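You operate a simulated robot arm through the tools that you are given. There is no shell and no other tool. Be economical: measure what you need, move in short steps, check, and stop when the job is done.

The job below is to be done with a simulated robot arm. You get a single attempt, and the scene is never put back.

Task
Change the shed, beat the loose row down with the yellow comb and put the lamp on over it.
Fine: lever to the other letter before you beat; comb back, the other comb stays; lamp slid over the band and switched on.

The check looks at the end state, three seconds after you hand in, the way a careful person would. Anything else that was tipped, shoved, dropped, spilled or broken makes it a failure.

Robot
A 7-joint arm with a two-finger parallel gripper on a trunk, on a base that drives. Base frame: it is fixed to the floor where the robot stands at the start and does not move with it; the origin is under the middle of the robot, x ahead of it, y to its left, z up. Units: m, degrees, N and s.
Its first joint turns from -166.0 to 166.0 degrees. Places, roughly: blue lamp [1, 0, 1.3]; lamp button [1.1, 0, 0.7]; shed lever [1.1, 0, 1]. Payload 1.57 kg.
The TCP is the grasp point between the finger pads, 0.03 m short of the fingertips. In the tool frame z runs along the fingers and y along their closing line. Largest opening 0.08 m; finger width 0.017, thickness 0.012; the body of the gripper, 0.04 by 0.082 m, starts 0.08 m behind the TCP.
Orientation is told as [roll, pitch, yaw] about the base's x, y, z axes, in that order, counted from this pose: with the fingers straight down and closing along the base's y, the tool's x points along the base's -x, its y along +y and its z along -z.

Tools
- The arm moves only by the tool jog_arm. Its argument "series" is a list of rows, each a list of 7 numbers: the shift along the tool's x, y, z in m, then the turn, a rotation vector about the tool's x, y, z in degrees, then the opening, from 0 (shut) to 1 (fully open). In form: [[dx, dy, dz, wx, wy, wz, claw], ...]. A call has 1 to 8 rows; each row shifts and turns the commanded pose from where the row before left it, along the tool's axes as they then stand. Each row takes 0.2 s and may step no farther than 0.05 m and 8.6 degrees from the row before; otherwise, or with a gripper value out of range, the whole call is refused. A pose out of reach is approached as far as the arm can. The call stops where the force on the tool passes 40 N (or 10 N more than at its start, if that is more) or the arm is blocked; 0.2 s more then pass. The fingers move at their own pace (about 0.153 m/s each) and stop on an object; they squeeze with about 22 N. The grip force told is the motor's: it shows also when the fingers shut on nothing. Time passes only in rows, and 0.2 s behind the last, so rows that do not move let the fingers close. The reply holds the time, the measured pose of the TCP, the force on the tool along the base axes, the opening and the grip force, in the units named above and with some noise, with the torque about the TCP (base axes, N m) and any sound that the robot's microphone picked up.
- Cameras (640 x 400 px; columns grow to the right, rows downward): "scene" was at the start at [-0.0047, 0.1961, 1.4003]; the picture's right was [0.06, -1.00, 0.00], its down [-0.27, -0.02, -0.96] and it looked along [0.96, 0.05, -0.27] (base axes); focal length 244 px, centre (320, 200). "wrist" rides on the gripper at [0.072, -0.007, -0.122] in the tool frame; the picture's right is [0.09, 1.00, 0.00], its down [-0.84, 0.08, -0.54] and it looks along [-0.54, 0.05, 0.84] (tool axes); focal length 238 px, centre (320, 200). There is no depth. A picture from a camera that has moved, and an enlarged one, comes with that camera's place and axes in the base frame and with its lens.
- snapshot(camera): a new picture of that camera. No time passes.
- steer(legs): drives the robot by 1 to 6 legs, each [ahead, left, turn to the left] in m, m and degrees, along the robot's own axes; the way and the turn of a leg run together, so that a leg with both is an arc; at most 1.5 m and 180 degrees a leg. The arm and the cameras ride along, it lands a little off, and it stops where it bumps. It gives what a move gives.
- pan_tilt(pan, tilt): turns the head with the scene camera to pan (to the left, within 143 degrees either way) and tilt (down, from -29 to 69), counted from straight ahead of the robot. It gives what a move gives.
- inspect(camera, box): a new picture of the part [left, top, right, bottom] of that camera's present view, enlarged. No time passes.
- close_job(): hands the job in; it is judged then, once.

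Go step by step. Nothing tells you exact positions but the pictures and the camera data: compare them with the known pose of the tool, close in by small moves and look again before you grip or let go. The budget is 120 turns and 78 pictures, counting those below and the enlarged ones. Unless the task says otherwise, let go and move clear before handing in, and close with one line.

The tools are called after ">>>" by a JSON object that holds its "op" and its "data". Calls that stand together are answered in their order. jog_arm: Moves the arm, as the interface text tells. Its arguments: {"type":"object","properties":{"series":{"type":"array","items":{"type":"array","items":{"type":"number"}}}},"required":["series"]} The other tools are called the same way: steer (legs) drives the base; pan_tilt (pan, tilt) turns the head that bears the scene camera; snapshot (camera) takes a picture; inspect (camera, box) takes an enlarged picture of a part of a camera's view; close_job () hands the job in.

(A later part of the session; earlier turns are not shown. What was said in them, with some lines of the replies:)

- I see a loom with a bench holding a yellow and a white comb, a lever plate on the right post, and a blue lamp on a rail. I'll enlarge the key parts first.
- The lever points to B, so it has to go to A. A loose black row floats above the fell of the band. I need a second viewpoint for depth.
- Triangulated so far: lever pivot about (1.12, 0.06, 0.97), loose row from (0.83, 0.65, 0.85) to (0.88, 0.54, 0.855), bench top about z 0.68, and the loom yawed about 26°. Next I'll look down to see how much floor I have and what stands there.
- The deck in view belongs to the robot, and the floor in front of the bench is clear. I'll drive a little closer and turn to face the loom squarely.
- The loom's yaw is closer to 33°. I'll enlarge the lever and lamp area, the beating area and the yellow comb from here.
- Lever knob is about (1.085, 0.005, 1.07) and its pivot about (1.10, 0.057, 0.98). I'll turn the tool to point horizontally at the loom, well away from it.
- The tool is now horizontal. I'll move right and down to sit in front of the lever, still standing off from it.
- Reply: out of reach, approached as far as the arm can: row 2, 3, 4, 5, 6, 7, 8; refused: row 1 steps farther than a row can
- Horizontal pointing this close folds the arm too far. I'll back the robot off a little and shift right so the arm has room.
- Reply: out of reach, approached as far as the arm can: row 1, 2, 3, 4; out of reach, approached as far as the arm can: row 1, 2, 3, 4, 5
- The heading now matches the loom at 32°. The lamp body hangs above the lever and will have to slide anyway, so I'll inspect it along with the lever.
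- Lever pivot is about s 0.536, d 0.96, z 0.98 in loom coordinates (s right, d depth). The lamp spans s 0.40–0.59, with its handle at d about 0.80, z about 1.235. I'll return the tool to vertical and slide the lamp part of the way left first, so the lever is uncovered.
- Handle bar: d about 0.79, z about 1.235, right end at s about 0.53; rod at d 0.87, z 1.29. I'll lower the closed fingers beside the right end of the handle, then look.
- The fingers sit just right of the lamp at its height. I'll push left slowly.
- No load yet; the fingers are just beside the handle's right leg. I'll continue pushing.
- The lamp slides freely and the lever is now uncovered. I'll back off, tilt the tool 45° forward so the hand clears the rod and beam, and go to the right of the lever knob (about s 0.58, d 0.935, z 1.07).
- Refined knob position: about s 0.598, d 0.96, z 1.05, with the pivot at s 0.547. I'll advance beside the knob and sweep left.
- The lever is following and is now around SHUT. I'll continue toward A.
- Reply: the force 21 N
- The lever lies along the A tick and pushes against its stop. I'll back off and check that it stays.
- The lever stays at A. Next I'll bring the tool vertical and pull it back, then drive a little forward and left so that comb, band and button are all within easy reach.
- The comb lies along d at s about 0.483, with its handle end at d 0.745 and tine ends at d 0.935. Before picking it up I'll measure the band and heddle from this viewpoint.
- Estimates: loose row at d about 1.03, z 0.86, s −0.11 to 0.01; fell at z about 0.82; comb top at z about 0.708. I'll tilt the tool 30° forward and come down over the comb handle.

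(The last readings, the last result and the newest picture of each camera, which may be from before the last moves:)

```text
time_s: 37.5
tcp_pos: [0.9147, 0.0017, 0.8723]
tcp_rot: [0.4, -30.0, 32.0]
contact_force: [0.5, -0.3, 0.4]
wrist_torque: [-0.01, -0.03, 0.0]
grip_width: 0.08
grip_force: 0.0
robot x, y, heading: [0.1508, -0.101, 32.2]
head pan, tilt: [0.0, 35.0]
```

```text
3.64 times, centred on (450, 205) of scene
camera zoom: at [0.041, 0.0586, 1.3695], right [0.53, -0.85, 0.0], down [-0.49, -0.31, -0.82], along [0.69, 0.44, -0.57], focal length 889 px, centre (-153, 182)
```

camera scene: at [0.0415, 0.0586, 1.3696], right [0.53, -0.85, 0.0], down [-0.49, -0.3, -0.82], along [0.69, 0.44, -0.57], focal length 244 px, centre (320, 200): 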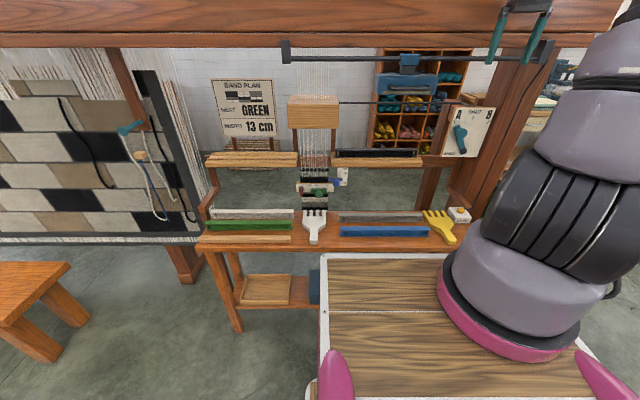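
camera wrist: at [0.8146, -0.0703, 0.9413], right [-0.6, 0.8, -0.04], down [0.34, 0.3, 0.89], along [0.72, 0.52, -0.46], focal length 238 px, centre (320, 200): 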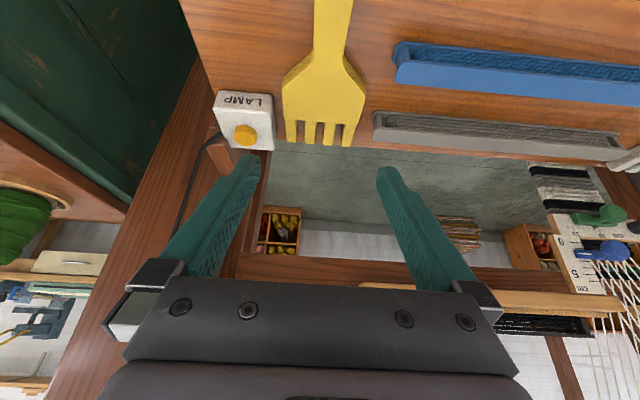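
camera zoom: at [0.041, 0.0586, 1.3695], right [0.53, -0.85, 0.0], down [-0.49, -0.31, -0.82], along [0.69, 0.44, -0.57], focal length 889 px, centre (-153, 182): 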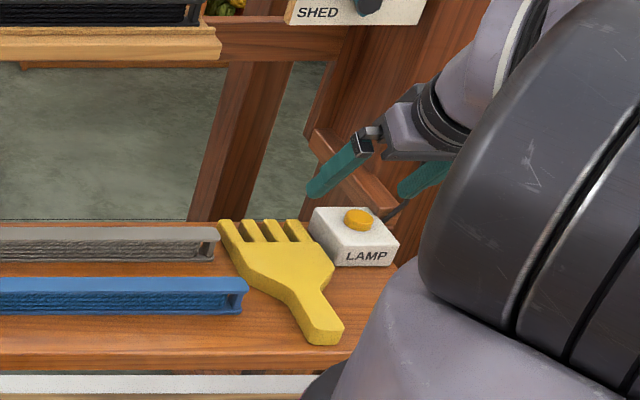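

The open fingers straddle the handle line correctly. I'll descend to the handle in the same tilt.

>>> {"op": "jog_arm", "data": {"series": [[0.022, 0.004, 0.031, 0, 0, 0, 1], [0.022, 0, 0.031, 0, 0, 0, 1], [0.021, 0, 0.031, 0, 0, 0, 1], [0.01, 0, 0.016, 0, 0, 0, 1], [0.005, 0, 0.008, 0, 0, 0, 1]]}}

>>> {"op": "snapshot", "data": {"camera": "wrist"}}

>>> {"op": "inspect", "data": {"camera": "scene", "box": [400, 190, 490, 260]}}

```text
time_s: 38.7
tcp_pos: [0.904, 0.002, 0.731]
tcp_rot: [0.3, -30.1, 32.0]
contact_force: [0.3, 1.0, 1.1]
wrist_torque: [-0.02, 0.03, 0.0]
grip_width: 0.0799
grip_force: 0.1
robot x, y, heading: [0.1502, -0.0951, 32.1]
head pan, tilt: [0.0, 35.0]
```

```text
38 pictures are left
camera wrist: at [0.8029, -0.07, 0.7998], right [-0.6, 0.8, -0.04], down [0.34, 0.3, 0.89], along [0.72, 0.52, -0.46], focal length 238 px, centre (320, 200)
```

wrist: 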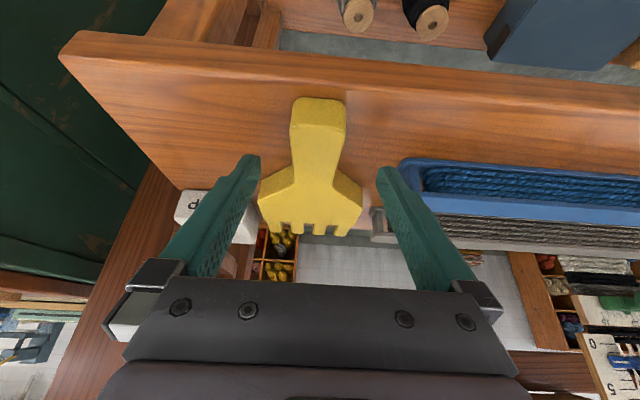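

```text
5.71 times, centred on (445, 225) of scene
camera zoom: at [0.0414, 0.0586, 1.3695], right [0.53, -0.85, 0.0], down [-0.49, -0.31, -0.82], along [0.69, 0.44, -0.57], focal length 1397 px, centre (-394, 57)
```

zoom: 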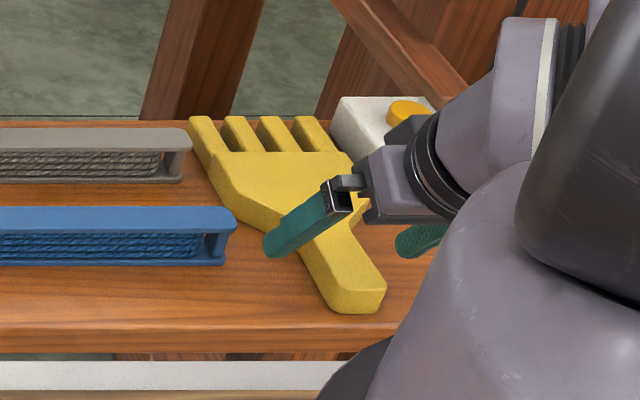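

>>> {"op": "jog_arm", "data": {"series": [[0.006, 0, 0.0075, 0, 0, 0, 1], [0.006, 0, 0.0075, 0, 0, 0, 1]]}}

>>> {"op": "inspect", "data": {"camera": "scene", "box": [400, 190, 490, 260]}}

```text
time_s: 39.3
tcp_pos: [0.9005, 0.0007, 0.7123]
tcp_rot: [0.3, -30.1, 32.1]
contact_force: [-0.6, -0.1, -0.2]
wrist_torque: [-0.01, 0.02, -0.02]
grip_width: 0.0803
grip_force: 0.1
robot x, y, heading: [0.1499, -0.0987, 32.3]
head pan, tilt: [0.0, 35.0]
```

```text
5.71 times, centred on (445, 225) of scene
camera zoom: at [0.0414, 0.0586, 1.3695], right [0.53, -0.85, 0.0], down [-0.49, -0.31, -0.82], along [0.69, 0.44, -0.57], focal length 1397 px, centre (-394, 57)
```

zoom: 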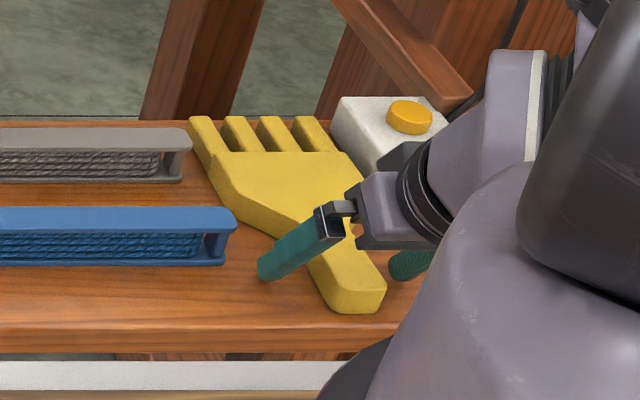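

>>> {"op": "jog_arm", "data": {"series": [[0.002, 0, 0.0035, 0, 0, 0, 1]]}}

```text
time_s: 39.7
tcp_pos: [0.9008, 0.0006, 0.7097]
tcp_rot: [0.1, -30.3, 32.1]
contact_force: [-10.5, -5.8, 33.3]
wrist_torque: [-1.23, -0.64, -0.78]
grip_width: 0.0787
grip_force: 0.2
robot x, y, heading: [0.1487, -0.0983, 32.5]
head pan, tilt: [0.0, 35.0]
```

The fingertips touched the bench, so I'll rise about 5 mm and close on the handle.

>>> {"op": "jog_arm", "data": {"series": [[-0.003, 0, -0.0045, 0, 0, 0, 1], [0, 0, 0, 0, 0, 0, 0.5], [0, 0, 0, 0, 0, 0, 0.2], [0, 0, 0, 0, 0, 0, 0], [0, 0, 0, 0, 0, 0, 0]]}}

>>> {"op": "snapshot", "data": {"camera": "wrist"}}

```text
time_s: 40.9
tcp_pos: [0.9008, 0.001, 0.7118]
tcp_rot: [0.2, -30.1, 32.1]
contact_force: [-0.7, 0.8, -0.4]
wrist_torque: [-0.06, 0.07, -0.03]
grip_width: 0.0315
grip_force: 22.1
robot x, y, heading: [0.1503, -0.0994, 32.2]
head pan, tilt: [0.0, 35.0]
```

```text
35 pictures are left
camera wrist: at [0.8005, -0.0714, 0.7828], right [-0.6, 0.8, -0.04], down [0.34, 0.3, 0.89], along [0.72, 0.52, -0.46], focal length 238 px, centre (320, 200)
```

wrist: 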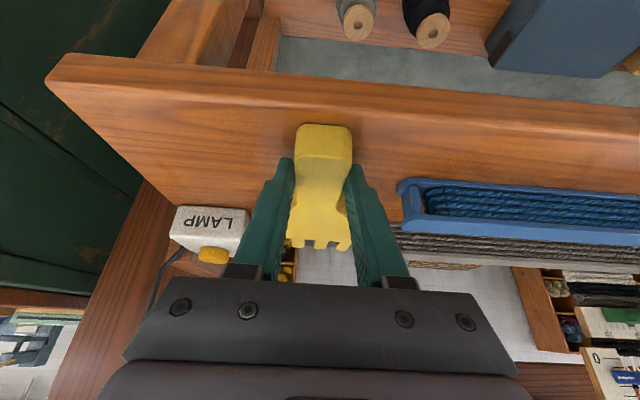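

The handle is gripped at 31.5 mm. I'll lift it straight up and check that it hangs level.

>>> {"op": "jog_arm", "data": {"series": [[-0.01, 0, -0.0173, 0, 0, 0, 0], [-0.02, 0, -0.0346, 0, 0, 0, 0], [-0.02, 0, -0.0346, 0, 0, 0, 0], [-0.02, 0, -0.0346, 0, 0, 0, 0], [-0.02, 0, -0.0346, 0, 0, 0, 0]]}}

>>> {"op": "inspect", "data": {"camera": "scene", "box": [380, 120, 510, 260]}}

>>> {"op": "snapshot", "data": {"camera": "wrist"}}

```text
time_s: 42.1
tcp_pos: [0.9001, 0.001, 0.8955]
tcp_rot: [0.3, -30.1, 32.1]
contact_force: [0.2, 0.3, -2.3]
wrist_torque: [-0.05, 0.18, 0.0]
grip_width: 0.0315
grip_force: 21.9
robot x, y, heading: [0.1503, -0.1004, 32.3]
head pan, tilt: [0.0, 35.0]
```

```text
2.86 times, centred on (445, 190) of scene
camera zoom: at [0.042, 0.0586, 1.3695], right [0.53, -0.85, 0.0], down [-0.49, -0.31, -0.82], along [0.69, 0.44, -0.57], focal length 698 px, centre (-37, 229)
```

zoom: 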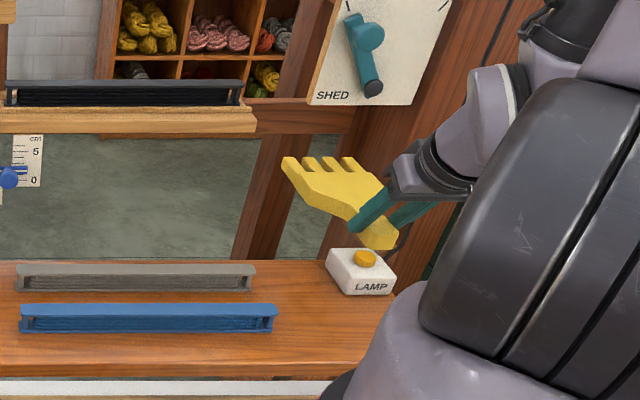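

```text
33 pictures are left
camera wrist: at [0.8006, -0.072, 0.9639], right [-0.6, 0.8, -0.04], down [0.35, 0.3, 0.89], along [0.72, 0.52, -0.46], focal length 238 px, centre (320, 200)
```

wrist: 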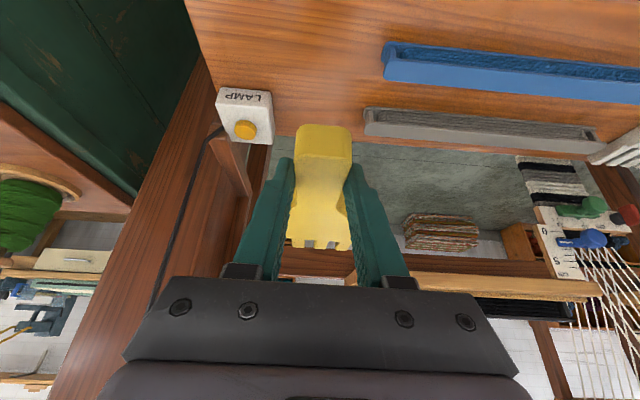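

The comb hangs level in the grip. I'll carry it left at this depth, in front of everything, until it is opposite the band.

>>> {"op": "jog_arm", "data": {"series": [[-0.005, 0.045, -0.009, 0, 0, 0, 0], [0, 0.048, 0, 0, 0, 0, 0], [0, 0.048, 0, 0, 0, 0, 0], [0, 0.048, 0, 0, 0, 0, 0], [0, 0.048, 0, 0, 0, 0, 0], [0, 0.048, 0, 0, 0, 0, 0], [0, 0.048, 0, 0, 0, 0, 0], [0, 0.048, 0, 0, 0, 0, 0]]}}

>>> {"op": "jog_arm", "data": {"series": [[0, 0.048, 0, 0, 0, 0, 0], [0, 0.048, 0, 0, 0, 0, 0], [0, 0.048, 0, 0, 0, 0, 0]]}}

>>> {"op": "snapshot", "data": {"camera": "wrist"}}

>>> {"op": "inspect", "data": {"camera": "scene", "box": [260, 120, 380, 230]}}

```text
time_s: 43.9
tcp_pos: [0.7011, 0.3218, 0.9039]
tcp_rot: [0.3, -30.0, 31.9]
contact_force: [1.2, -1.7, -1.2]
wrist_torque: [-0.03, 0.15, 0.01]
grip_width: 0.0316
grip_force: 21.9
robot x, y, heading: [0.1548, -0.0953, 32.0]
head pan, tilt: [0.0, 35.0]
```

```text
time_s: 44.7
tcp_pos: [0.6219, 0.4433, 0.9054]
tcp_rot: [0.3, -30.0, 32.0]
contact_force: [1.0, -0.1, -2.5]
wrist_torque: [-0.05, 0.18, 0.02]
grip_width: 0.0314
grip_force: 21.9
robot x, y, heading: [0.1454, -0.0967, 32.0]
head pan, tilt: [0.0, 35.0]
```

```text
32 pictures are left
camera wrist: at [0.5226, 0.371, 0.9751], right [-0.6, 0.8, -0.04], down [0.34, 0.3, 0.89], along [0.73, 0.52, -0.46], focal length 238 px, centre (320, 200)
```

wrist: 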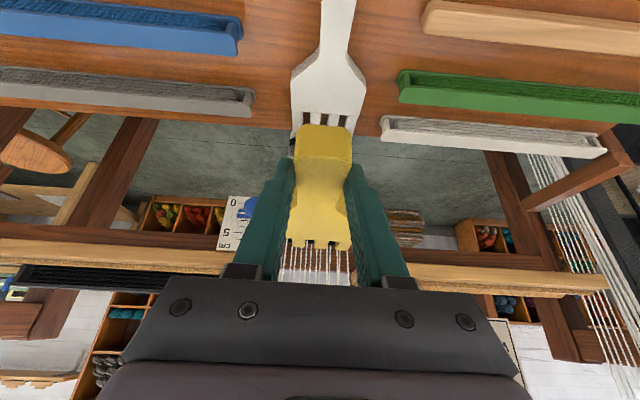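

```text
3.64 times, centred on (320, 175) of scene
camera zoom: at [0.0423, 0.0585, 1.3696], right [0.53, -0.85, 0.0], down [-0.49, -0.3, -0.82], along [0.69, 0.44, -0.57], focal length 889 px, centre (320, 291)
```

zoom: 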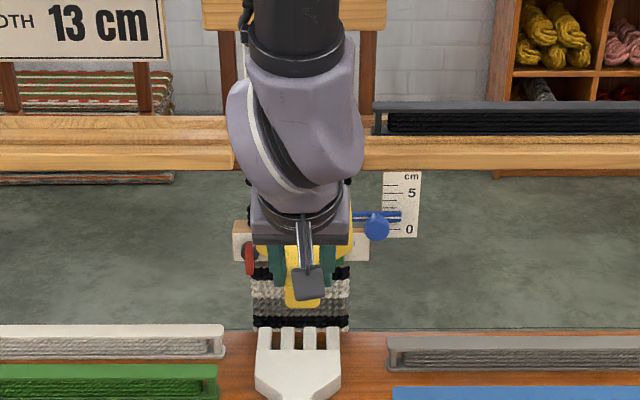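

The comb is opposite the band. I'll enlarge the wrist view to check its lateral centring and height.

>>> {"op": "inspect", "data": {"camera": "wrist", "box": [220, 180, 440, 300]}}

>>> {"op": "inspect", "data": {"camera": "scene", "box": [285, 150, 365, 220]}}

```text
2.91 times, centred on (330, 240) of wrist
camera zoom: at [0.5226, 0.371, 0.9751], right [-0.6, 0.8, -0.04], down [0.34, 0.3, 0.89], along [0.73, 0.52, -0.46], focal length 693 px, centre (291, 84)
```

zoom: 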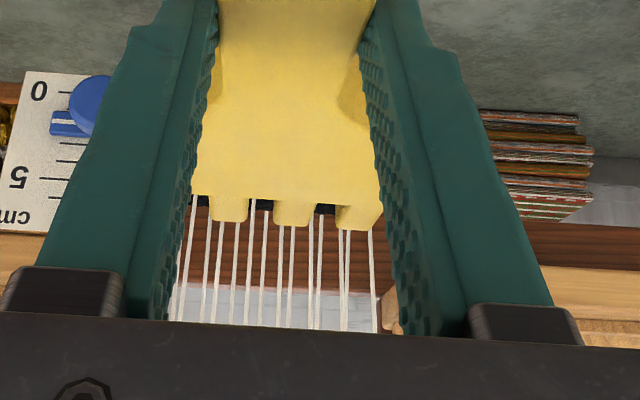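

```text
5.71 times, centred on (325, 185) of scene
camera zoom: at [0.0423, 0.0585, 1.3696], right [0.53, -0.85, 0.0], down [-0.49, -0.3, -0.82], along [0.69, 0.44, -0.57], focal length 1397 px, centre (291, 286)
```

zoom: 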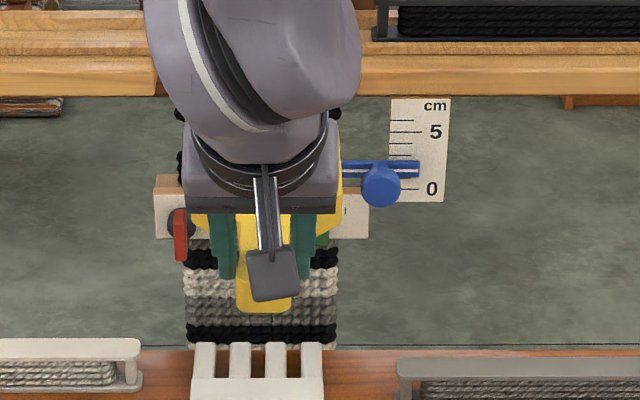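

Comb centre is at s about −0.044 and the warp centre about −0.054, so I'll shift 1 cm left. Then I'll advance level, just above the loose row.

>>> {"op": "jog_arm", "data": {"series": [[0, 0.01, 0, 0, 0, 0, 0], [-0.026, 0, 0.015, 0, 0, 0, 0], [-0.026, 0, 0.015, 0, 0, 0, 0], [-0.02, 0, 0.0115, 0, 0, 0, 0]]}}

>>> {"op": "inspect", "data": {"camera": "wrist", "box": [220, 130, 440, 300]}}

>>> {"op": "inspect", "data": {"camera": "scene", "box": [270, 130, 370, 220]}}

```text
time_s: 45.7
tcp_pos: [0.6859, 0.4966, 0.9057]
tcp_rot: [0.2, -30.0, 32.1]
contact_force: [0.7, -0.1, -1.3]
wrist_torque: [-0.08, 0.17, -0.01]
grip_width: 0.0317
grip_force: 22.7
robot x, y, heading: [0.1479, -0.0937, 32.0]
head pan, tilt: [0.0, 35.0]
```

```text
2.35 times, centred on (330, 215) of wrist
camera zoom: at [0.5858, 0.4241, 0.9751], right [-0.6, 0.8, -0.04], down [0.34, 0.3, 0.89], along [0.72, 0.52, -0.46], focal length 561 px, centre (296, 165)
```

zoom: 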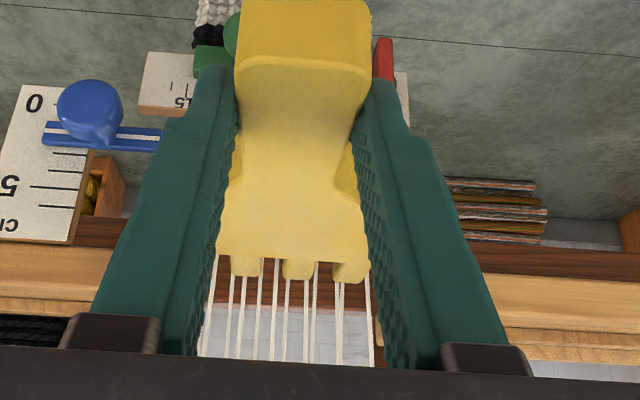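

```text
4.44 times, centred on (320, 175) of scene
camera zoom: at [0.0412, 0.0587, 1.3695], right [0.53, -0.85, 0.0], down [-0.49, -0.31, -0.82], along [0.69, 0.44, -0.57], focal length 1087 px, centre (320, 311)
```

zoom: 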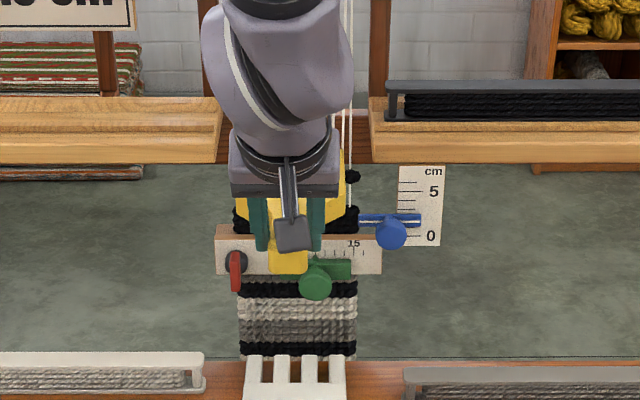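

>>> {"op": "jog_arm", "data": {"series": [[-0.0174, 0, 0.01, 0, 0, 0, 0], [-0.0174, 0, 0.01, 0, 0, 0, 0]]}}

>>> {"op": "inspect", "data": {"camera": "wrist", "box": [220, 130, 440, 300]}}

>>> {"op": "inspect", "data": {"camera": "scene", "box": [285, 140, 365, 210]}}

```text
time_s: 46.3
tcp_pos: [0.7201, 0.5183, 0.9059]
tcp_rot: [0.3, -30.2, 32.0]
contact_force: [-0.3, -0.6, -0.5]
wrist_torque: [-0.1, 0.12, -0.01]
grip_width: 0.0315
grip_force: 21.7
robot x, y, heading: [0.1487, -0.0961, 32.0]
head pan, tilt: [0.0, 35.0]
```

```text
2.35 times, centred on (330, 215) of wrist
camera zoom: at [0.6195, 0.4462, 0.9757], right [-0.6, 0.8, -0.04], down [0.34, 0.3, 0.89], along [0.72, 0.52, -0.46], focal length 561 px, centre (296, 165)
```

zoom: 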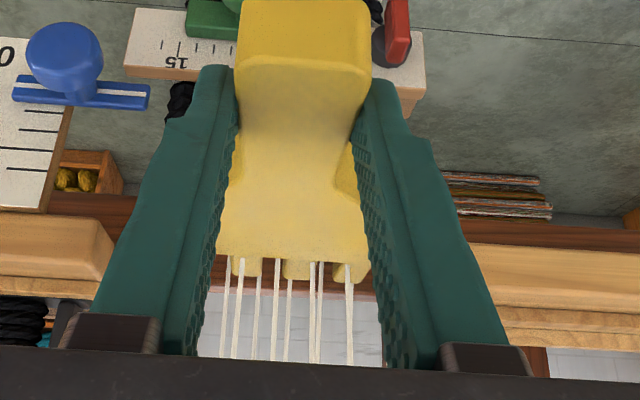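

```text
5.71 times, centred on (325, 175) of scene
camera zoom: at [0.0413, 0.0587, 1.3695], right [0.53, -0.85, 0.0], down [-0.49, -0.31, -0.82], along [0.69, 0.44, -0.57], focal length 1397 px, centre (291, 343)
```

zoom: 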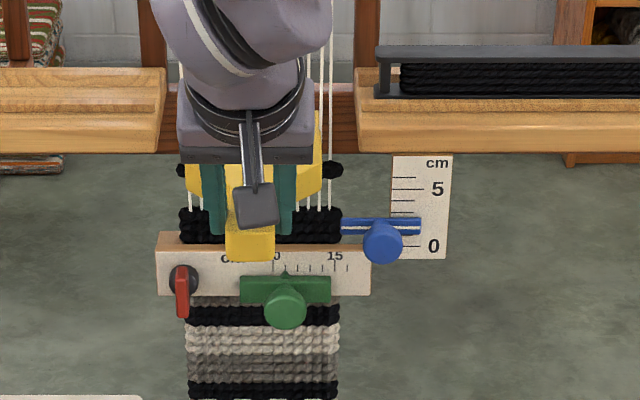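

The tines are through the warp, just above the loose row. Now I'll beat down gently, watching the force.

>>> {"op": "jog_arm", "data": {"series": [[0.004, 0, 0.0069, 0, 0, 0, 0], [0.004, 0, 0.0069, 0, 0, 0, 0], [0.004, 0, 0.0069, 0, 0, 0, 0], [0.003, 0, 0.0052, 0, 0, 0, 0]]}}

>>> {"op": "inspect", "data": {"camera": "scene", "box": [285, 140, 365, 210]}}

```text
time_s: 47.3
tcp_pos: [0.72, 0.5196, 0.8767]
tcp_rot: [0.4, -30.0, 32.0]
contact_force: [1.0, 0.1, -1.4]
wrist_torque: [-0.1, 0.13, -0.01]
grip_width: 0.0316
grip_force: 22.0
robot x, y, heading: [0.1491, -0.094, 31.8]
head pan, tilt: [0.0, 35.0]
```

```text
5.71 times, centred on (325, 175) of scene
camera zoom: at [0.0414, 0.0588, 1.3695], right [0.53, -0.85, 0.0], down [-0.49, -0.31, -0.82], along [0.69, 0.44, -0.57], focal length 1397 px, centre (291, 343)
```

zoom: 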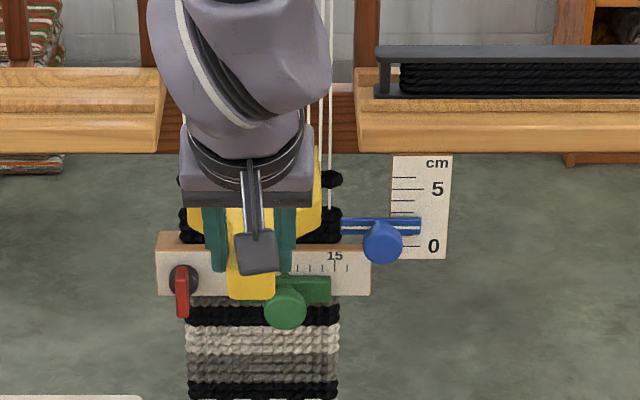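

The row is moving down with the comb. I'll continue until it meets the fell.

>>> {"op": "jog_arm", "data": {"series": [[0.003, 0, 0.0052, 0, 0, 0, 0], [0.003, 0, 0.0052, 0, 0, 0, 0], [0.003, 0, 0.0052, 0, 0, 0, 0]]}}

>>> {"op": "inspect", "data": {"camera": "scene", "box": [285, 140, 365, 210]}}

```text
time_s: 48.1
tcp_pos: [0.7208, 0.5191, 0.8583]
tcp_rot: [0.2, -30.1, 32.0]
contact_force: [-0.2, 0.0, -1.7]
wrist_torque: [-0.05, 0.1, -0.01]
grip_width: 0.0314
grip_force: 22.5
robot x, y, heading: [0.1504, -0.0945, 32.4]
head pan, tilt: [0.0, 35.0]
```

```text
5.71 times, centred on (325, 175) of scene
camera zoom: at [0.0414, 0.0587, 1.3695], right [0.53, -0.85, 0.0], down [-0.49, -0.31, -0.82], along [0.69, 0.44, -0.57], focal length 1397 px, centre (291, 343)
```

zoom: 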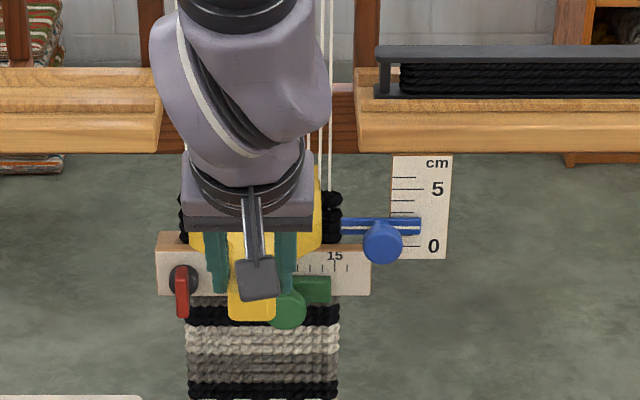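

>>> {"op": "jog_arm", "data": {"series": [[0.0015, 0, 0.0026, 0, 0, 0, 0], [0.0015, 0, 0.0026, 0, 0, 0, 0]]}}

>>> {"op": "jog_arm", "data": {"series": [[0.0015, 0, 0.0026, 0, 0, 0, 0]]}}

>>> {"op": "inspect", "data": {"camera": "scene", "box": [285, 140, 365, 210]}}

>>> {"op": "inspect", "data": {"camera": "wrist", "box": [200, 60, 440, 300]}}

```text
time_s: 48.7
tcp_pos: [0.7215, 0.5198, 0.8514]
tcp_rot: [0.3, -30.1, 32.0]
contact_force: [0.3, -1.8, 2.9]
wrist_torque: [0.04, -0.47, -0.22]
grip_width: 0.0316
grip_force: 21.7
robot x, y, heading: [0.1481, -0.096, 32.4]
head pan, tilt: [0.0, 35.0]
```

```text
time_s: 49.1
tcp_pos: [0.7211, 0.5192, 0.8494]
tcp_rot: [0.3, -30.1, 31.9]
contact_force: [0.4, -1.3, 3.6]
wrist_torque: [0.25, -0.65, -0.13]
grip_width: 0.0319
grip_force: 21.3
robot x, y, heading: [0.1517, -0.0968, 32.5]
head pan, tilt: [0.0, 35.0]
```

```text
5.71 times, centred on (325, 175) of scene
camera zoom: at [0.0413, 0.0586, 1.3695], right [0.53, -0.85, 0.0], down [-0.49, -0.31, -0.82], along [0.69, 0.44, -0.57], focal length 1397 px, centre (291, 343)
```

zoom: 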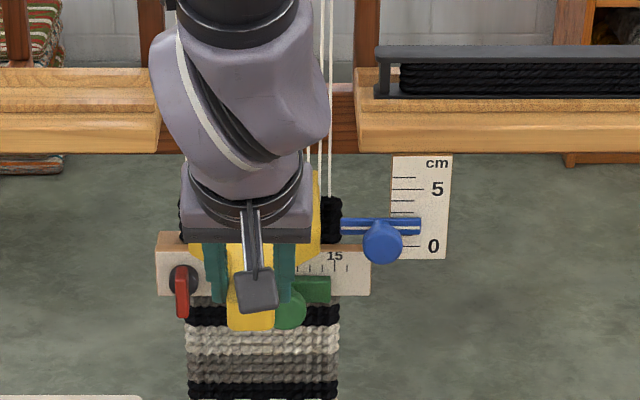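

```text
1.67 times, centred on (320, 180) of wrist
camera zoom: at [0.62, 0.4471, 0.9188], right [-0.6, 0.8, -0.04], down [0.34, 0.3, 0.89], along [0.72, 0.52, -0.46], focal length 397 px, centre (320, 233)
```

zoom: 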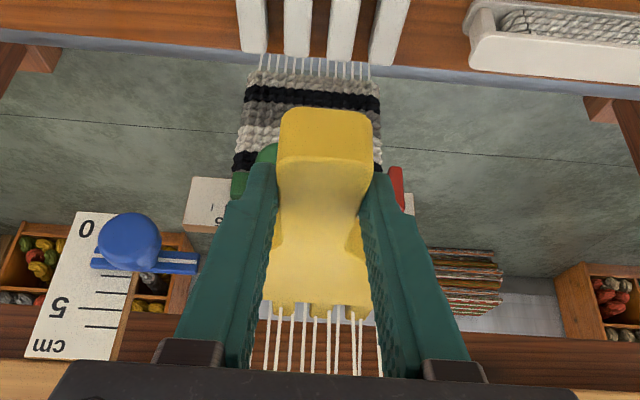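

The row is pressed onto the fell with a few newtons. I'll lift a little, withdraw the comb straight back, and check the row.

>>> {"op": "jog_arm", "data": {"series": [[-0.005, 0, -0.0087, 0, 0, 0, 0], [-0.007, 0, -0.0121, 0, 0, 0, 0], [-0.004, 0, -0.007, 0, 0, 0, 0], [0.026, 0, -0.015, 0, 0, 0, 0], [0.026, 0, -0.015, 0, 0, 0, 0], [0.026, 0, -0.015, 0, 0, 0, 0], [0.026, 0, -0.015, 0, 0, 0, 0]]}}

>>> {"op": "jog_arm", "data": {"series": [[-0.005, -0.045, -0.0087, 0, 0, 0, 0], [-0.003, -0.048, -0.0052, 0, 0, 0, 0], [0, -0.048, 0, 0, 0, 0, 0], [0, -0.048, 0, 0, 0, 0, 0], [0, -0.048, 0, 0, 0, 0, 0]]}}

>>> {"op": "inspect", "data": {"camera": "scene", "box": [260, 120, 380, 230]}}

>>> {"op": "snapshot", "data": {"camera": "wrist"}}

```text
time_s: 50.7
tcp_pos: [0.6186, 0.4543, 0.8812]
tcp_rot: [0.3, -30.1, 32.0]
contact_force: [0.3, -0.6, -2.0]
wrist_torque: [-0.07, 0.14, 0.02]
grip_width: 0.0317
grip_force: 21.3
robot x, y, heading: [0.1483, -0.0928, 32.2]
head pan, tilt: [0.0, 35.0]
```

```text
time_s: 51.9
tcp_pos: [0.7452, 0.2569, 0.8965]
tcp_rot: [0.3, -30.0, 32.3]
contact_force: [-0.5, 0.7, -1.5]
wrist_torque: [-0.11, 0.1, -0.03]
grip_width: 0.0316
grip_force: 22.3
robot x, y, heading: [0.1517, -0.0935, 32.3]
head pan, tilt: [0.0, 35.0]
```

```text
3.64 times, centred on (320, 175) of scene
camera zoom: at [0.0408, 0.0592, 1.3694], right [0.53, -0.85, 0.0], down [-0.49, -0.31, -0.82], along [0.69, 0.44, -0.57], focal length 889 px, centre (320, 291)
```

zoom: 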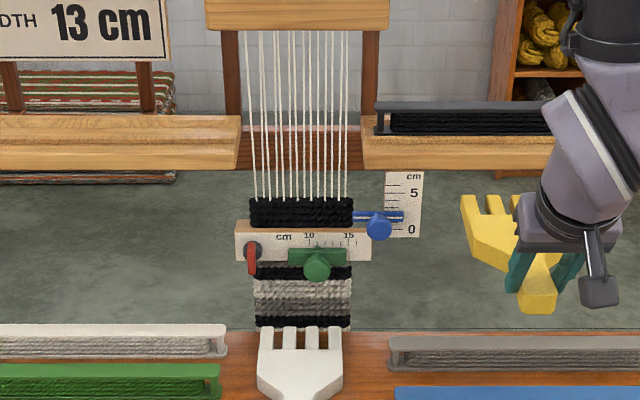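

```text
19 pictures are left
camera wrist: at [0.6435, 0.183, 0.9657], right [-0.6, 0.8, -0.04], down [0.34, 0.3, 0.89], along [0.72, 0.52, -0.46], focal length 238 px, centre (320, 200)
```

wrist: 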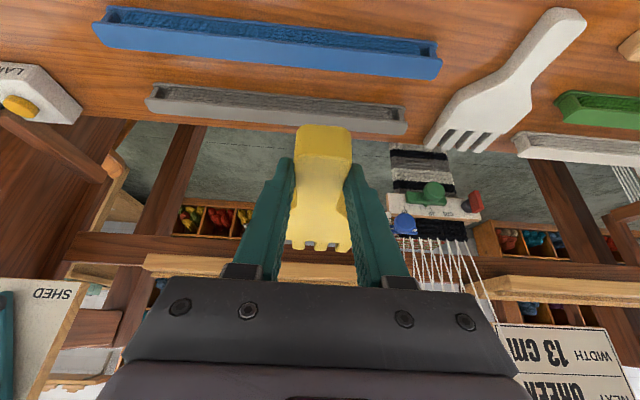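

The loose row now sits tight on the fell, and the white comb is untouched. I'll take the yellow comb back above its place.

>>> {"op": "jog_arm", "data": {"series": [[0.003, -0.0428, -0.0018, 0, 0, 0, 0], [0, -0.0428, 0, 0, 0, 0, 0], [0, -0.0428, 0, 0, 0, 0, 0], [0, -0.0428, 0, 0, 0, 0, 0], [0, -0.0428, 0, 0, 0, 0, 0], [0, -0.0428, 0, 0, 0, 0, 0], [0, -0.0428, 0, 0, 0, 0, 0]]}}

```text
time_s: 53.5
tcp_pos: [0.902, 0.0006, 0.894]
tcp_rot: [0.2, -30.0, 32.2]
contact_force: [-0.8, 0.8, -1.4]
wrist_torque: [-0.15, 0.13, 0.0]
grip_width: 0.0313
grip_force: 22.4
robot x, y, heading: [0.1492, -0.0986, 32.3]
head pan, tilt: [0.0, 35.0]
```

>>> {"op": "jog_arm", "data": {"series": [[0.02, 0, 0.0346, 0, 0, 0, 0], [0.02, 0, 0.0346, 0, 0, 0, 0], [0.02, 0, 0.0346, 0, 0, 0, 0], [0.015, 0, 0.026, 0, 0, 0, 0], [0.01, 0, 0.0173, 0, 0, 0, 0], [0.004, 0, 0.007, 0, 0, 0, 0], [0.001, 0, 0.0017, 0, 0, 0, 0]]}}

>>> {"op": "inspect", "data": {"camera": "scene", "box": [400, 190, 490, 260]}}

```text
time_s: 55.1
tcp_pos: [0.902, -0.0003, 0.716]
tcp_rot: [0.4, -30.0, 31.9]
contact_force: [0.0, 0.0, -1.8]
wrist_torque: [-0.07, 0.14, 0.02]
grip_width: 0.0318
grip_force: 22.4
robot x, y, heading: [0.1527, -0.0961, 32.2]
head pan, tilt: [0.0, 35.0]
```

```text
5.71 times, centred on (445, 225) of scene
camera zoom: at [0.0415, 0.0586, 1.3695], right [0.53, -0.85, 0.0], down [-0.49, -0.31, -0.82], along [0.69, 0.44, -0.57], focal length 1397 px, centre (-394, 57)
```

zoom: 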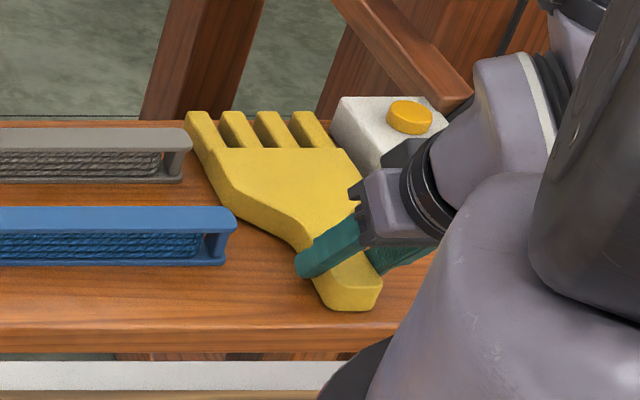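

>>> {"op": "jog_arm", "data": {"series": [[0.001, 0, 0.0017, 0, 0, 0, 0], [0.001, 0, 0.0017, 0, 0, 0, 0]]}}

```text
time_s: 55.7
tcp_pos: [0.902, 0.0007, 0.7117]
tcp_rot: [0.2, -30.2, 32.1]
contact_force: [-2.6, 0.9, 15.1]
wrist_torque: [0.04, -0.1, 0.02]
grip_width: 0.032
grip_force: 21.7
robot x, y, heading: [0.1514, -0.0948, 32.1]
head pan, tilt: [0.0, 35.0]
```

The comb is seated. I'll open and rise straight up.

>>> {"op": "jog_arm", "data": {"series": [[-0.0005, 0, -0.0008, 0, 0, 0, 0.5], [0, 0, 0, 0, 0, 0, 1], [0, 0, 0, 0, 0, 0, 1], [-0.015, 0, -0.026, 0, 0, 0, 1], [-0.02, 0, -0.0346, 0, 0, 0, 1], [-0.02, 0, -0.0346, 0, 0, 0, 1], [-0.02, 0, -0.0346, 0, 0, 0, 1]]}}

>>> {"op": "snapshot", "data": {"camera": "wrist"}}

```text
time_s: 57.3
tcp_pos: [0.9011, -0.0018, 0.8613]
tcp_rot: [0.3, -30.1, 32.0]
contact_force: [0.4, -0.1, -0.5]
wrist_torque: [-0.02, 0.04, -0.01]
grip_width: 0.0798
grip_force: 0.1
robot x, y, heading: [0.1506, -0.0974, 32.1]
head pan, tilt: [0.0, 35.0]
```

```text
17 pictures are left
camera wrist: at [0.8008, -0.074, 0.931], right [-0.6, 0.8, -0.04], down [0.35, 0.3, 0.89], along [0.72, 0.52, -0.46], focal length 238 px, centre (320, 200)
```

wrist: 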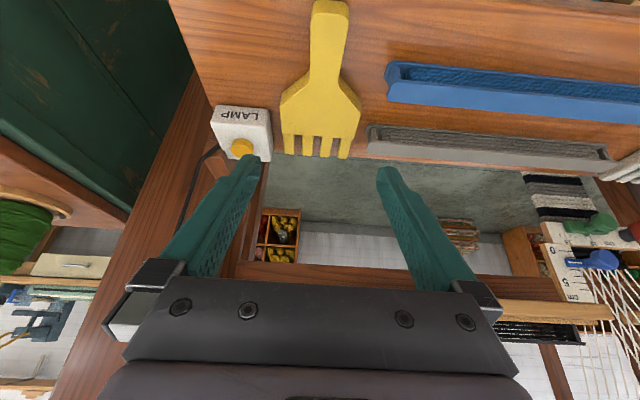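

The comb is back in place. The button is at about s 0.577, d 0.904, top z 0.73. I'll close the fingers and hover over it.

>>> {"op": "jog_arm", "data": {"series": [[0, -0.033, 0, 0, 0, 0, 0], [0, -0.033, 0, 0, 0, 0, 0], [0, -0.032, 0, 0, 0, 0, 0], [-0.027, 0, 0.037, 0, 0, 0, 0], [-0.027, 0, 0.037, 0, 0, 0, 0], [-0.023, 0, 0.037, 0, 0, 0, 0]]}}

>>> {"op": "snapshot", "data": {"camera": "wrist"}}

>>> {"op": "inspect", "data": {"camera": "scene", "box": [400, 170, 490, 260]}}

```text
time_s: 58.7
tcp_pos: [1.0567, -0.0201, 0.8045]
tcp_rot: [0.3, -30.0, 32.0]
contact_force: [-0.6, -0.4, 0.4]
wrist_torque: [0.0, -0.01, -0.01]
grip_width: 0.0
grip_force: 21.5
robot x, y, heading: [0.1489, -0.0947, 32.1]
head pan, tilt: [0.0, 35.0]
```

```text
16 pictures are left
camera wrist: at [0.9561, -0.0926, 0.8739], right [-0.6, 0.8, -0.04], down [0.34, 0.3, 0.89], along [0.72, 0.52, -0.46], focal length 238 px, centre (320, 200)
```

wrist: 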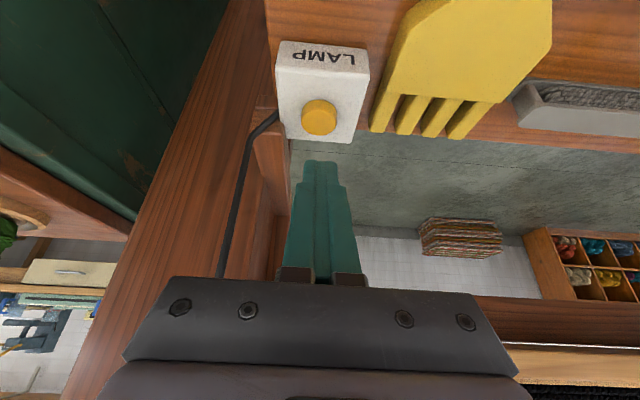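

```text
4.44 times, centred on (445, 215) of scene
camera zoom: at [0.0411, 0.0584, 1.3695], right [0.53, -0.85, 0.0], down [-0.49, -0.3, -0.82], along [0.69, 0.44, -0.57], focal length 1087 px, centre (-236, 133)
```

zoom: 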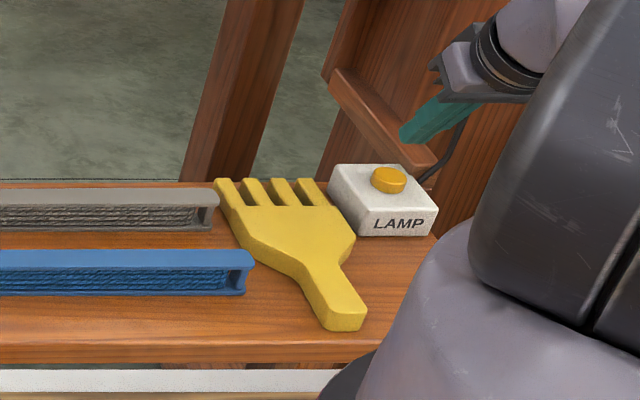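

The fingertips are straight above the button. I'll press down slowly.

>>> {"op": "jog_arm", "data": {"series": [[0.01, -0.002, 0.0173, 0, 0, 0, 0], [0.008, 0, 0.0138, 0, 0, 0, 0], [0.003, 0, 0.0052, 0, 0, 0, 0]]}}

>>> {"op": "jog_arm", "data": {"series": [[0.002, 0, 0.0035, 0, 0, 0, 0]]}}

```text
time_s: 59.5
tcp_pos: [1.057, -0.0206, 0.7624]
tcp_rot: [0.3, -30.1, 32.0]
contact_force: [-1.2, -0.3, 0.9]
wrist_torque: [-0.02, 0.01, 0.03]
grip_width: 0.0001
grip_force: 21.5
robot x, y, heading: [0.1509, -0.0968, 32.1]
head pan, tilt: [0.0, 35.0]
```

```text
time_s: 59.9
tcp_pos: [1.0582, -0.0196, 0.7582]
tcp_rot: [0.3, -30.3, 31.9]
contact_force: [-0.9, -0.5, 0.9]
wrist_torque: [0.01, 0.0, 0.0]
grip_width: 0.0
grip_force: 20.9
robot x, y, heading: [0.1487, -0.0973, 32.2]
head pan, tilt: [0.0, 35.0]
```

>>> {"op": "jog_arm", "data": {"series": [[0.002, 0, 0.0035, 0, 0, 0, 0]]}}

>>> {"op": "inspect", "data": {"camera": "scene", "box": [360, 60, 490, 220]}}

```text
time_s: 60.3
tcp_pos: [1.0593, -0.0202, 0.7558]
tcp_rot: [0.3, -30.0, 32.0]
contact_force: [-1.9, -0.3, 2.5]
wrist_torque: [-0.03, 0.02, -0.01]
grip_width: 0.0
grip_force: 20.9
robot x, y, heading: [0.1483, -0.0924, 32.1]
head pan, tilt: [0.0, 35.0]
heard: click
```

```text
2.50 times, centred on (425, 140) of scene
camera zoom: at [0.0414, 0.0586, 1.3695], right [0.53, -0.85, 0.0], down [-0.49, -0.31, -0.82], along [0.69, 0.44, -0.57], focal length 611 px, centre (58, 350)
```

zoom: 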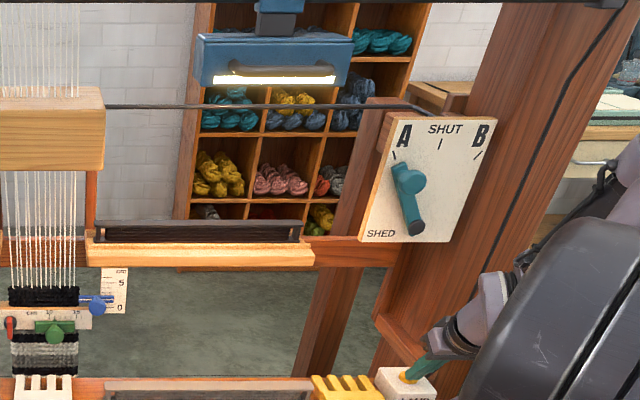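

A click was heard and the lamp glows. I'll withdraw and go back to the lamp to slide it over the band.

>>> {"op": "jog_arm", "data": {"series": [[-0.015, 0, -0.026, 0, 0, 0, 0], [-0.02, 0, -0.0346, 0, 0, 0, 0], [0.0346, 0, -0.02, 0, 0, 0, 0], [0.0346, 0, -0.02, 0, 0, 0, 0], [0.0346, 0, -0.02, 0, 0, 0, 0], [0.0346, 0, -0.02, 0, 0, 0, 0], [0.0346, 0, -0.02, 0, 0, 0, 0]]}}

>>> {"op": "jog_arm", "data": {"series": [[0, 0.035, 0, 0, 7.5, 0, 0], [0, 0.035, 0, 0, 7.5, 0, 0], [0, 0.035, 0, 0, 7.5, 0, 0], [0, 0.035, 0, 0, 7.5, 0, 0], [0, 0.032, -0.035, 0, 0, 0, 0], [0, 0.032, -0.035, 0, 0, 0, 0], [0, 0.032, -0.035, 0, 0, 0, 0], [0, 0.024, -0.04, 0, 0, 0, 0]]}}

```text
time_s: 61.9
tcp_pos: [0.8889, -0.1261, 0.8243]
tcp_rot: [0.3, -30.2, 32.1]
contact_force: [0.3, 0.9, -1.4]
wrist_torque: [0.0, 0.03, -0.02]
grip_width: 0.0
grip_force: 21.4
robot x, y, heading: [0.1488, -0.0967, 32.0]
head pan, tilt: [0.0, 35.0]
```

```text
time_s: 63.7
tcp_pos: [0.7501, 0.0911, 0.9707]
tcp_rot: [0.4, 0.1, 32.0]
contact_force: [0.7, 0.9, -0.9]
wrist_torque: [0.0, 0.06, -0.03]
grip_width: 0.0
grip_force: 21.3
robot x, y, heading: [0.1521, -0.0959, 32.0]
head pan, tilt: [0.0, 35.0]
```

>>> {"op": "jog_arm", "data": {"series": [[0, 0, -0.045, 0, 0, 0, 0], [0, 0, -0.045, 0, 0, 0, 0], [0, 0, -0.045, 0, 0, 0, 0], [0, 0, -0.045, 0, 0, 0, 0], [0, 0, -0.045, 0, 0, 0, 0], [0, 0, -0.041, 0, 0, 0, 0], [-0.03, 0, 0, 0, 0, 0, 0], [-0.03, 0, 0, 0, 0, 0, 0]]}}

>>> {"op": "snapshot", "data": {"camera": "wrist"}}

```text
time_s: 65.5
tcp_pos: [0.8018, 0.122, 1.2374]
tcp_rot: [0.2, -0.1, 32.1]
contact_force: [-1.0, -0.7, 0.3]
wrist_torque: [0.0, -0.01, 0.01]
grip_width: 0.0
grip_force: 21.5
robot x, y, heading: [0.1531, -0.0942, 32.2]
head pan, tilt: [0.0, 35.0]
```

```text
13 pictures are left
camera wrist: at [0.745, 0.0772, 1.3583], right [-0.61, 0.79, 0.0], down [0.67, 0.51, 0.54], along [0.43, 0.33, -0.84], focal length 238 px, centre (320, 200)
```

wrist: 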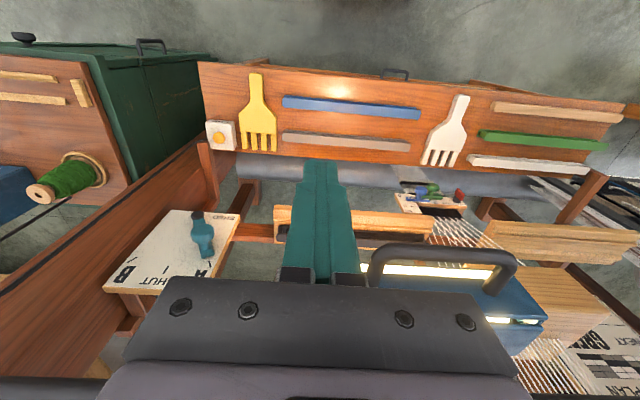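

The lamp is lit. I'll step forward beside the handle and push the lamp left, most of the way first.

>>> {"op": "jog_arm", "data": {"series": [[-0.03, 0, 0, 0, 0, 0, 0], [-0.028, 0, 0, 0, 0, 0, 0], [0, 0.03, 0, 0, 0, 0, 0], [0, 0.03, 0, 0, 0, 0, 0], [0, 0.03, 0, 0, 0, 0, 0], [0, 0.03, 0, 0, 0, 0, 0], [0, 0.03, 0, 0, 0, 0, 0], [0, 0.03, 0, 0, 0, 0, 0]]}}

>>> {"op": "jog_arm", "data": {"series": [[0, 0.03, 0, 0, 0, 0, 0], [0, 0.03, 0, 0, 0, 0, 0], [0, 0.03, 0, 0, 0, 0, 0], [0, 0.02, 0, 0, 0, 0, 0]]}}

>>> {"op": "pan_tilt", "data": {"pan": 0, "tilt": 20}}

>>> {"op": "inspect", "data": {"camera": "scene", "box": [220, 90, 440, 310]}}

```text
time_s: 67.3
tcp_pos: [0.7556, 0.3059, 1.2364]
tcp_rot: [0.3, -0.2, 32.0]
contact_force: [1.2, 0.0, -0.4]
wrist_torque: [0.03, 0.02, -0.02]
grip_width: 0.0003
grip_force: 21.4
robot x, y, heading: [0.1507, -0.0977, 32.2]
head pan, tilt: [0.0, 35.0]
```

```text
time_s: 68.3
tcp_pos: [0.6967, 0.3998, 1.2381]
tcp_rot: [0.4, -0.1, 32.3]
contact_force: [0.4, 0.4, -0.1]
wrist_torque: [0.02, 0.01, 0.01]
grip_width: 0.0001
grip_force: 21.2
robot x, y, heading: [0.1527, -0.0933, 32.3]
head pan, tilt: [0.0, 35.0]
```

```text
time_s: 69.1
tcp_pos: [0.696, 0.3993, 1.2376]
tcp_rot: [0.2, -0.2, 32.2]
contact_force: [-0.2, 0.0, 0.0]
wrist_torque: [-0.01, -0.01, -0.01]
grip_width: 0.0002
grip_force: 21.1
robot x, y, heading: [0.1506, -0.0983, 32.3]
head pan, tilt: [0.0, 20.0]
```

```text
1.82 times, centred on (330, 200) of scene
camera zoom: at [0.0457, 0.0614, 1.3933], right [0.53, -0.85, 0.0], down [-0.29, -0.18, -0.94], along [0.8, 0.5, -0.34], focal length 444 px, centre (302, 200)
```

zoom: 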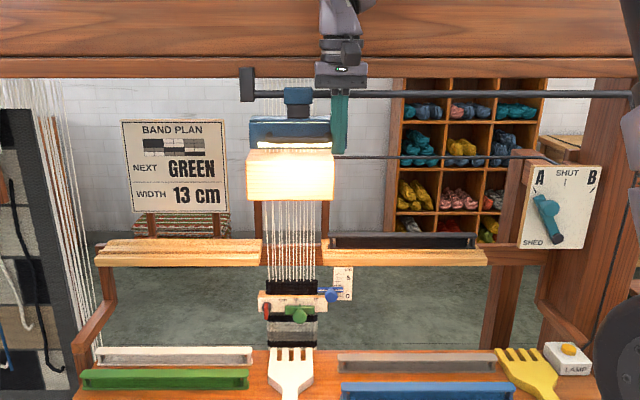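

The lamp is nearly there: its carriage is at s about −0.036 and the band centre at −0.054. I'll nudge it about 18 mm more, slowly, then back away.

>>> {"op": "jog_arm", "data": {"series": [[0, 0.008, 0, 0, 0, 0, 0], [0, 0.007, 0, 0, 0, 0, 0], [0, 0.004, 0, 0, 0, 0, 0], [0, 0, 0, 0, 0, 0, 0], [0, -0.02, 0, 0, 0, 0, 0], [0.045, -0.02, 0, 0, 0, 0, 0], [0.045, -0.02, 0, 0, 0, 0, 0]]}}

>>> {"op": "jog_arm", "data": {"series": [[0.02, -0.045, 0, 0, 0, 0, 0], [0, -0.048, 0, 0, 0, 0, 0], [0, -0.048, 0, 0, 0, 0, 0], [0, -0.048, 0, 0, 0, 0, 0]]}}

>>> {"op": "inspect", "data": {"camera": "scene", "box": [220, 90, 400, 270]}}

>>> {"op": "snapshot", "data": {"camera": "scene"}}

```text
time_s: 70.7
tcp_pos: [0.6427, 0.3181, 1.2358]
tcp_rot: [0.2, 0.1, 32.2]
contact_force: [0.3, 0.0, -0.9]
wrist_torque: [-0.06, 0.02, -0.01]
grip_width: 0.0001
grip_force: 21.9
robot x, y, heading: [0.1513, -0.1003, 32.3]
head pan, tilt: [0.0, 20.0]
```

```text
time_s: 71.7
tcp_pos: [0.7257, 0.1461, 1.2368]
tcp_rot: [0.2, -0.1, 32.2]
contact_force: [-0.2, 0.7, -0.6]
wrist_torque: [-0.02, -0.07, 0.03]
grip_width: 0.0001
grip_force: 21.5
robot x, y, heading: [0.1531, -0.0954, 32.2]
head pan, tilt: [0.0, 20.0]
```

```text
2.22 times, centred on (310, 180) of scene
camera zoom: at [0.0454, 0.0617, 1.3933], right [0.53, -0.85, 0.0], down [-0.29, -0.18, -0.94], along [0.8, 0.5, -0.34], focal length 543 px, centre (342, 244)
```

zoom: 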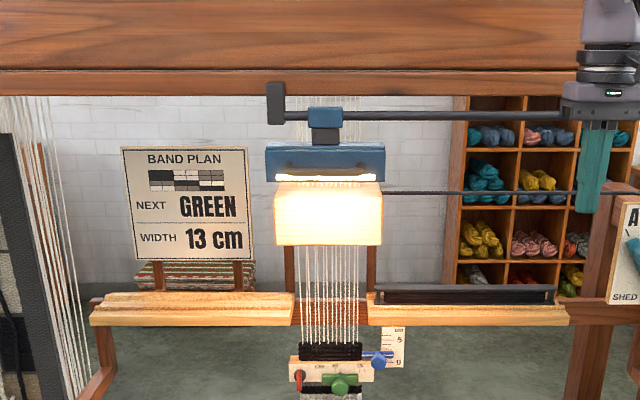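

```text
10 pictures are left
camera scene: at [0.0454, 0.0617, 1.3933], right [0.53, -0.85, 0.0], down [-0.29, -0.18, -0.94], along [0.8, 0.5, -0.34], focal length 244 px, centre (320, 200)
```

scene: 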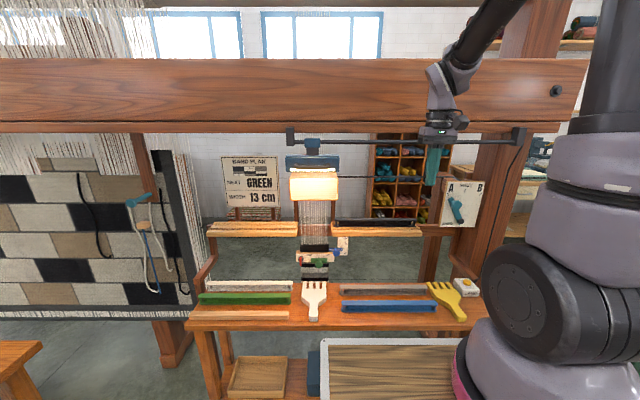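

The lamp is centred over the band and lit. I'll take one last close look at the row and the comb before handing in.

>>> {"op": "inspect", "data": {"camera": "scene", "box": [280, 220, 360, 320]}}

>>> {"op": "inspect", "data": {"camera": "scene", "box": [400, 170, 500, 330]}}

```text
4.00 times, centred on (320, 270) of scene
camera zoom: at [0.0454, 0.0617, 1.3933], right [0.53, -0.85, 0.0], down [-0.29, -0.18, -0.94], along [0.8, 0.5, -0.34], focal length 978 px, centre (320, -80)
```

zoom: 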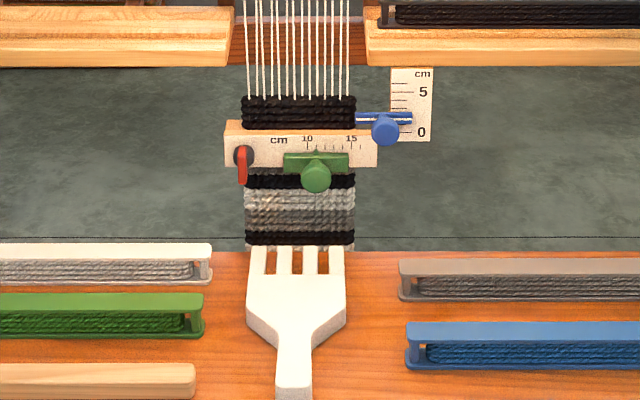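

```text
2.50 times, centred on (450, 250) of scene
camera zoom: at [0.0454, 0.0617, 1.3933], right [0.53, -0.85, 0.0], down [-0.29, -0.18, -0.94], along [0.8, 0.5, -0.34], focal length 611 px, centre (-5, 75)
```

zoom: 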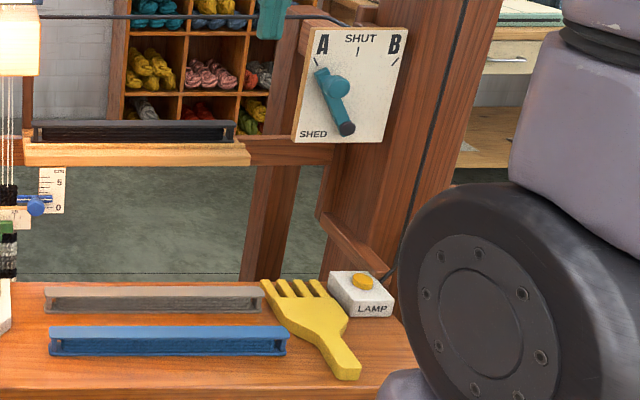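

Everything looks as asked: lever at A, row tight on the fell, yellow comb back in its place, white comb where it was, lamp lit over the band and the arm clear. Handing in.

>>> {"op": "close_job", "data": {}}

```text
The job is handed in.
```

The shed lever is at A, the loose row is beaten down, the yellow comb is back in its place with the white one untouched, and the lamp is on over the band.
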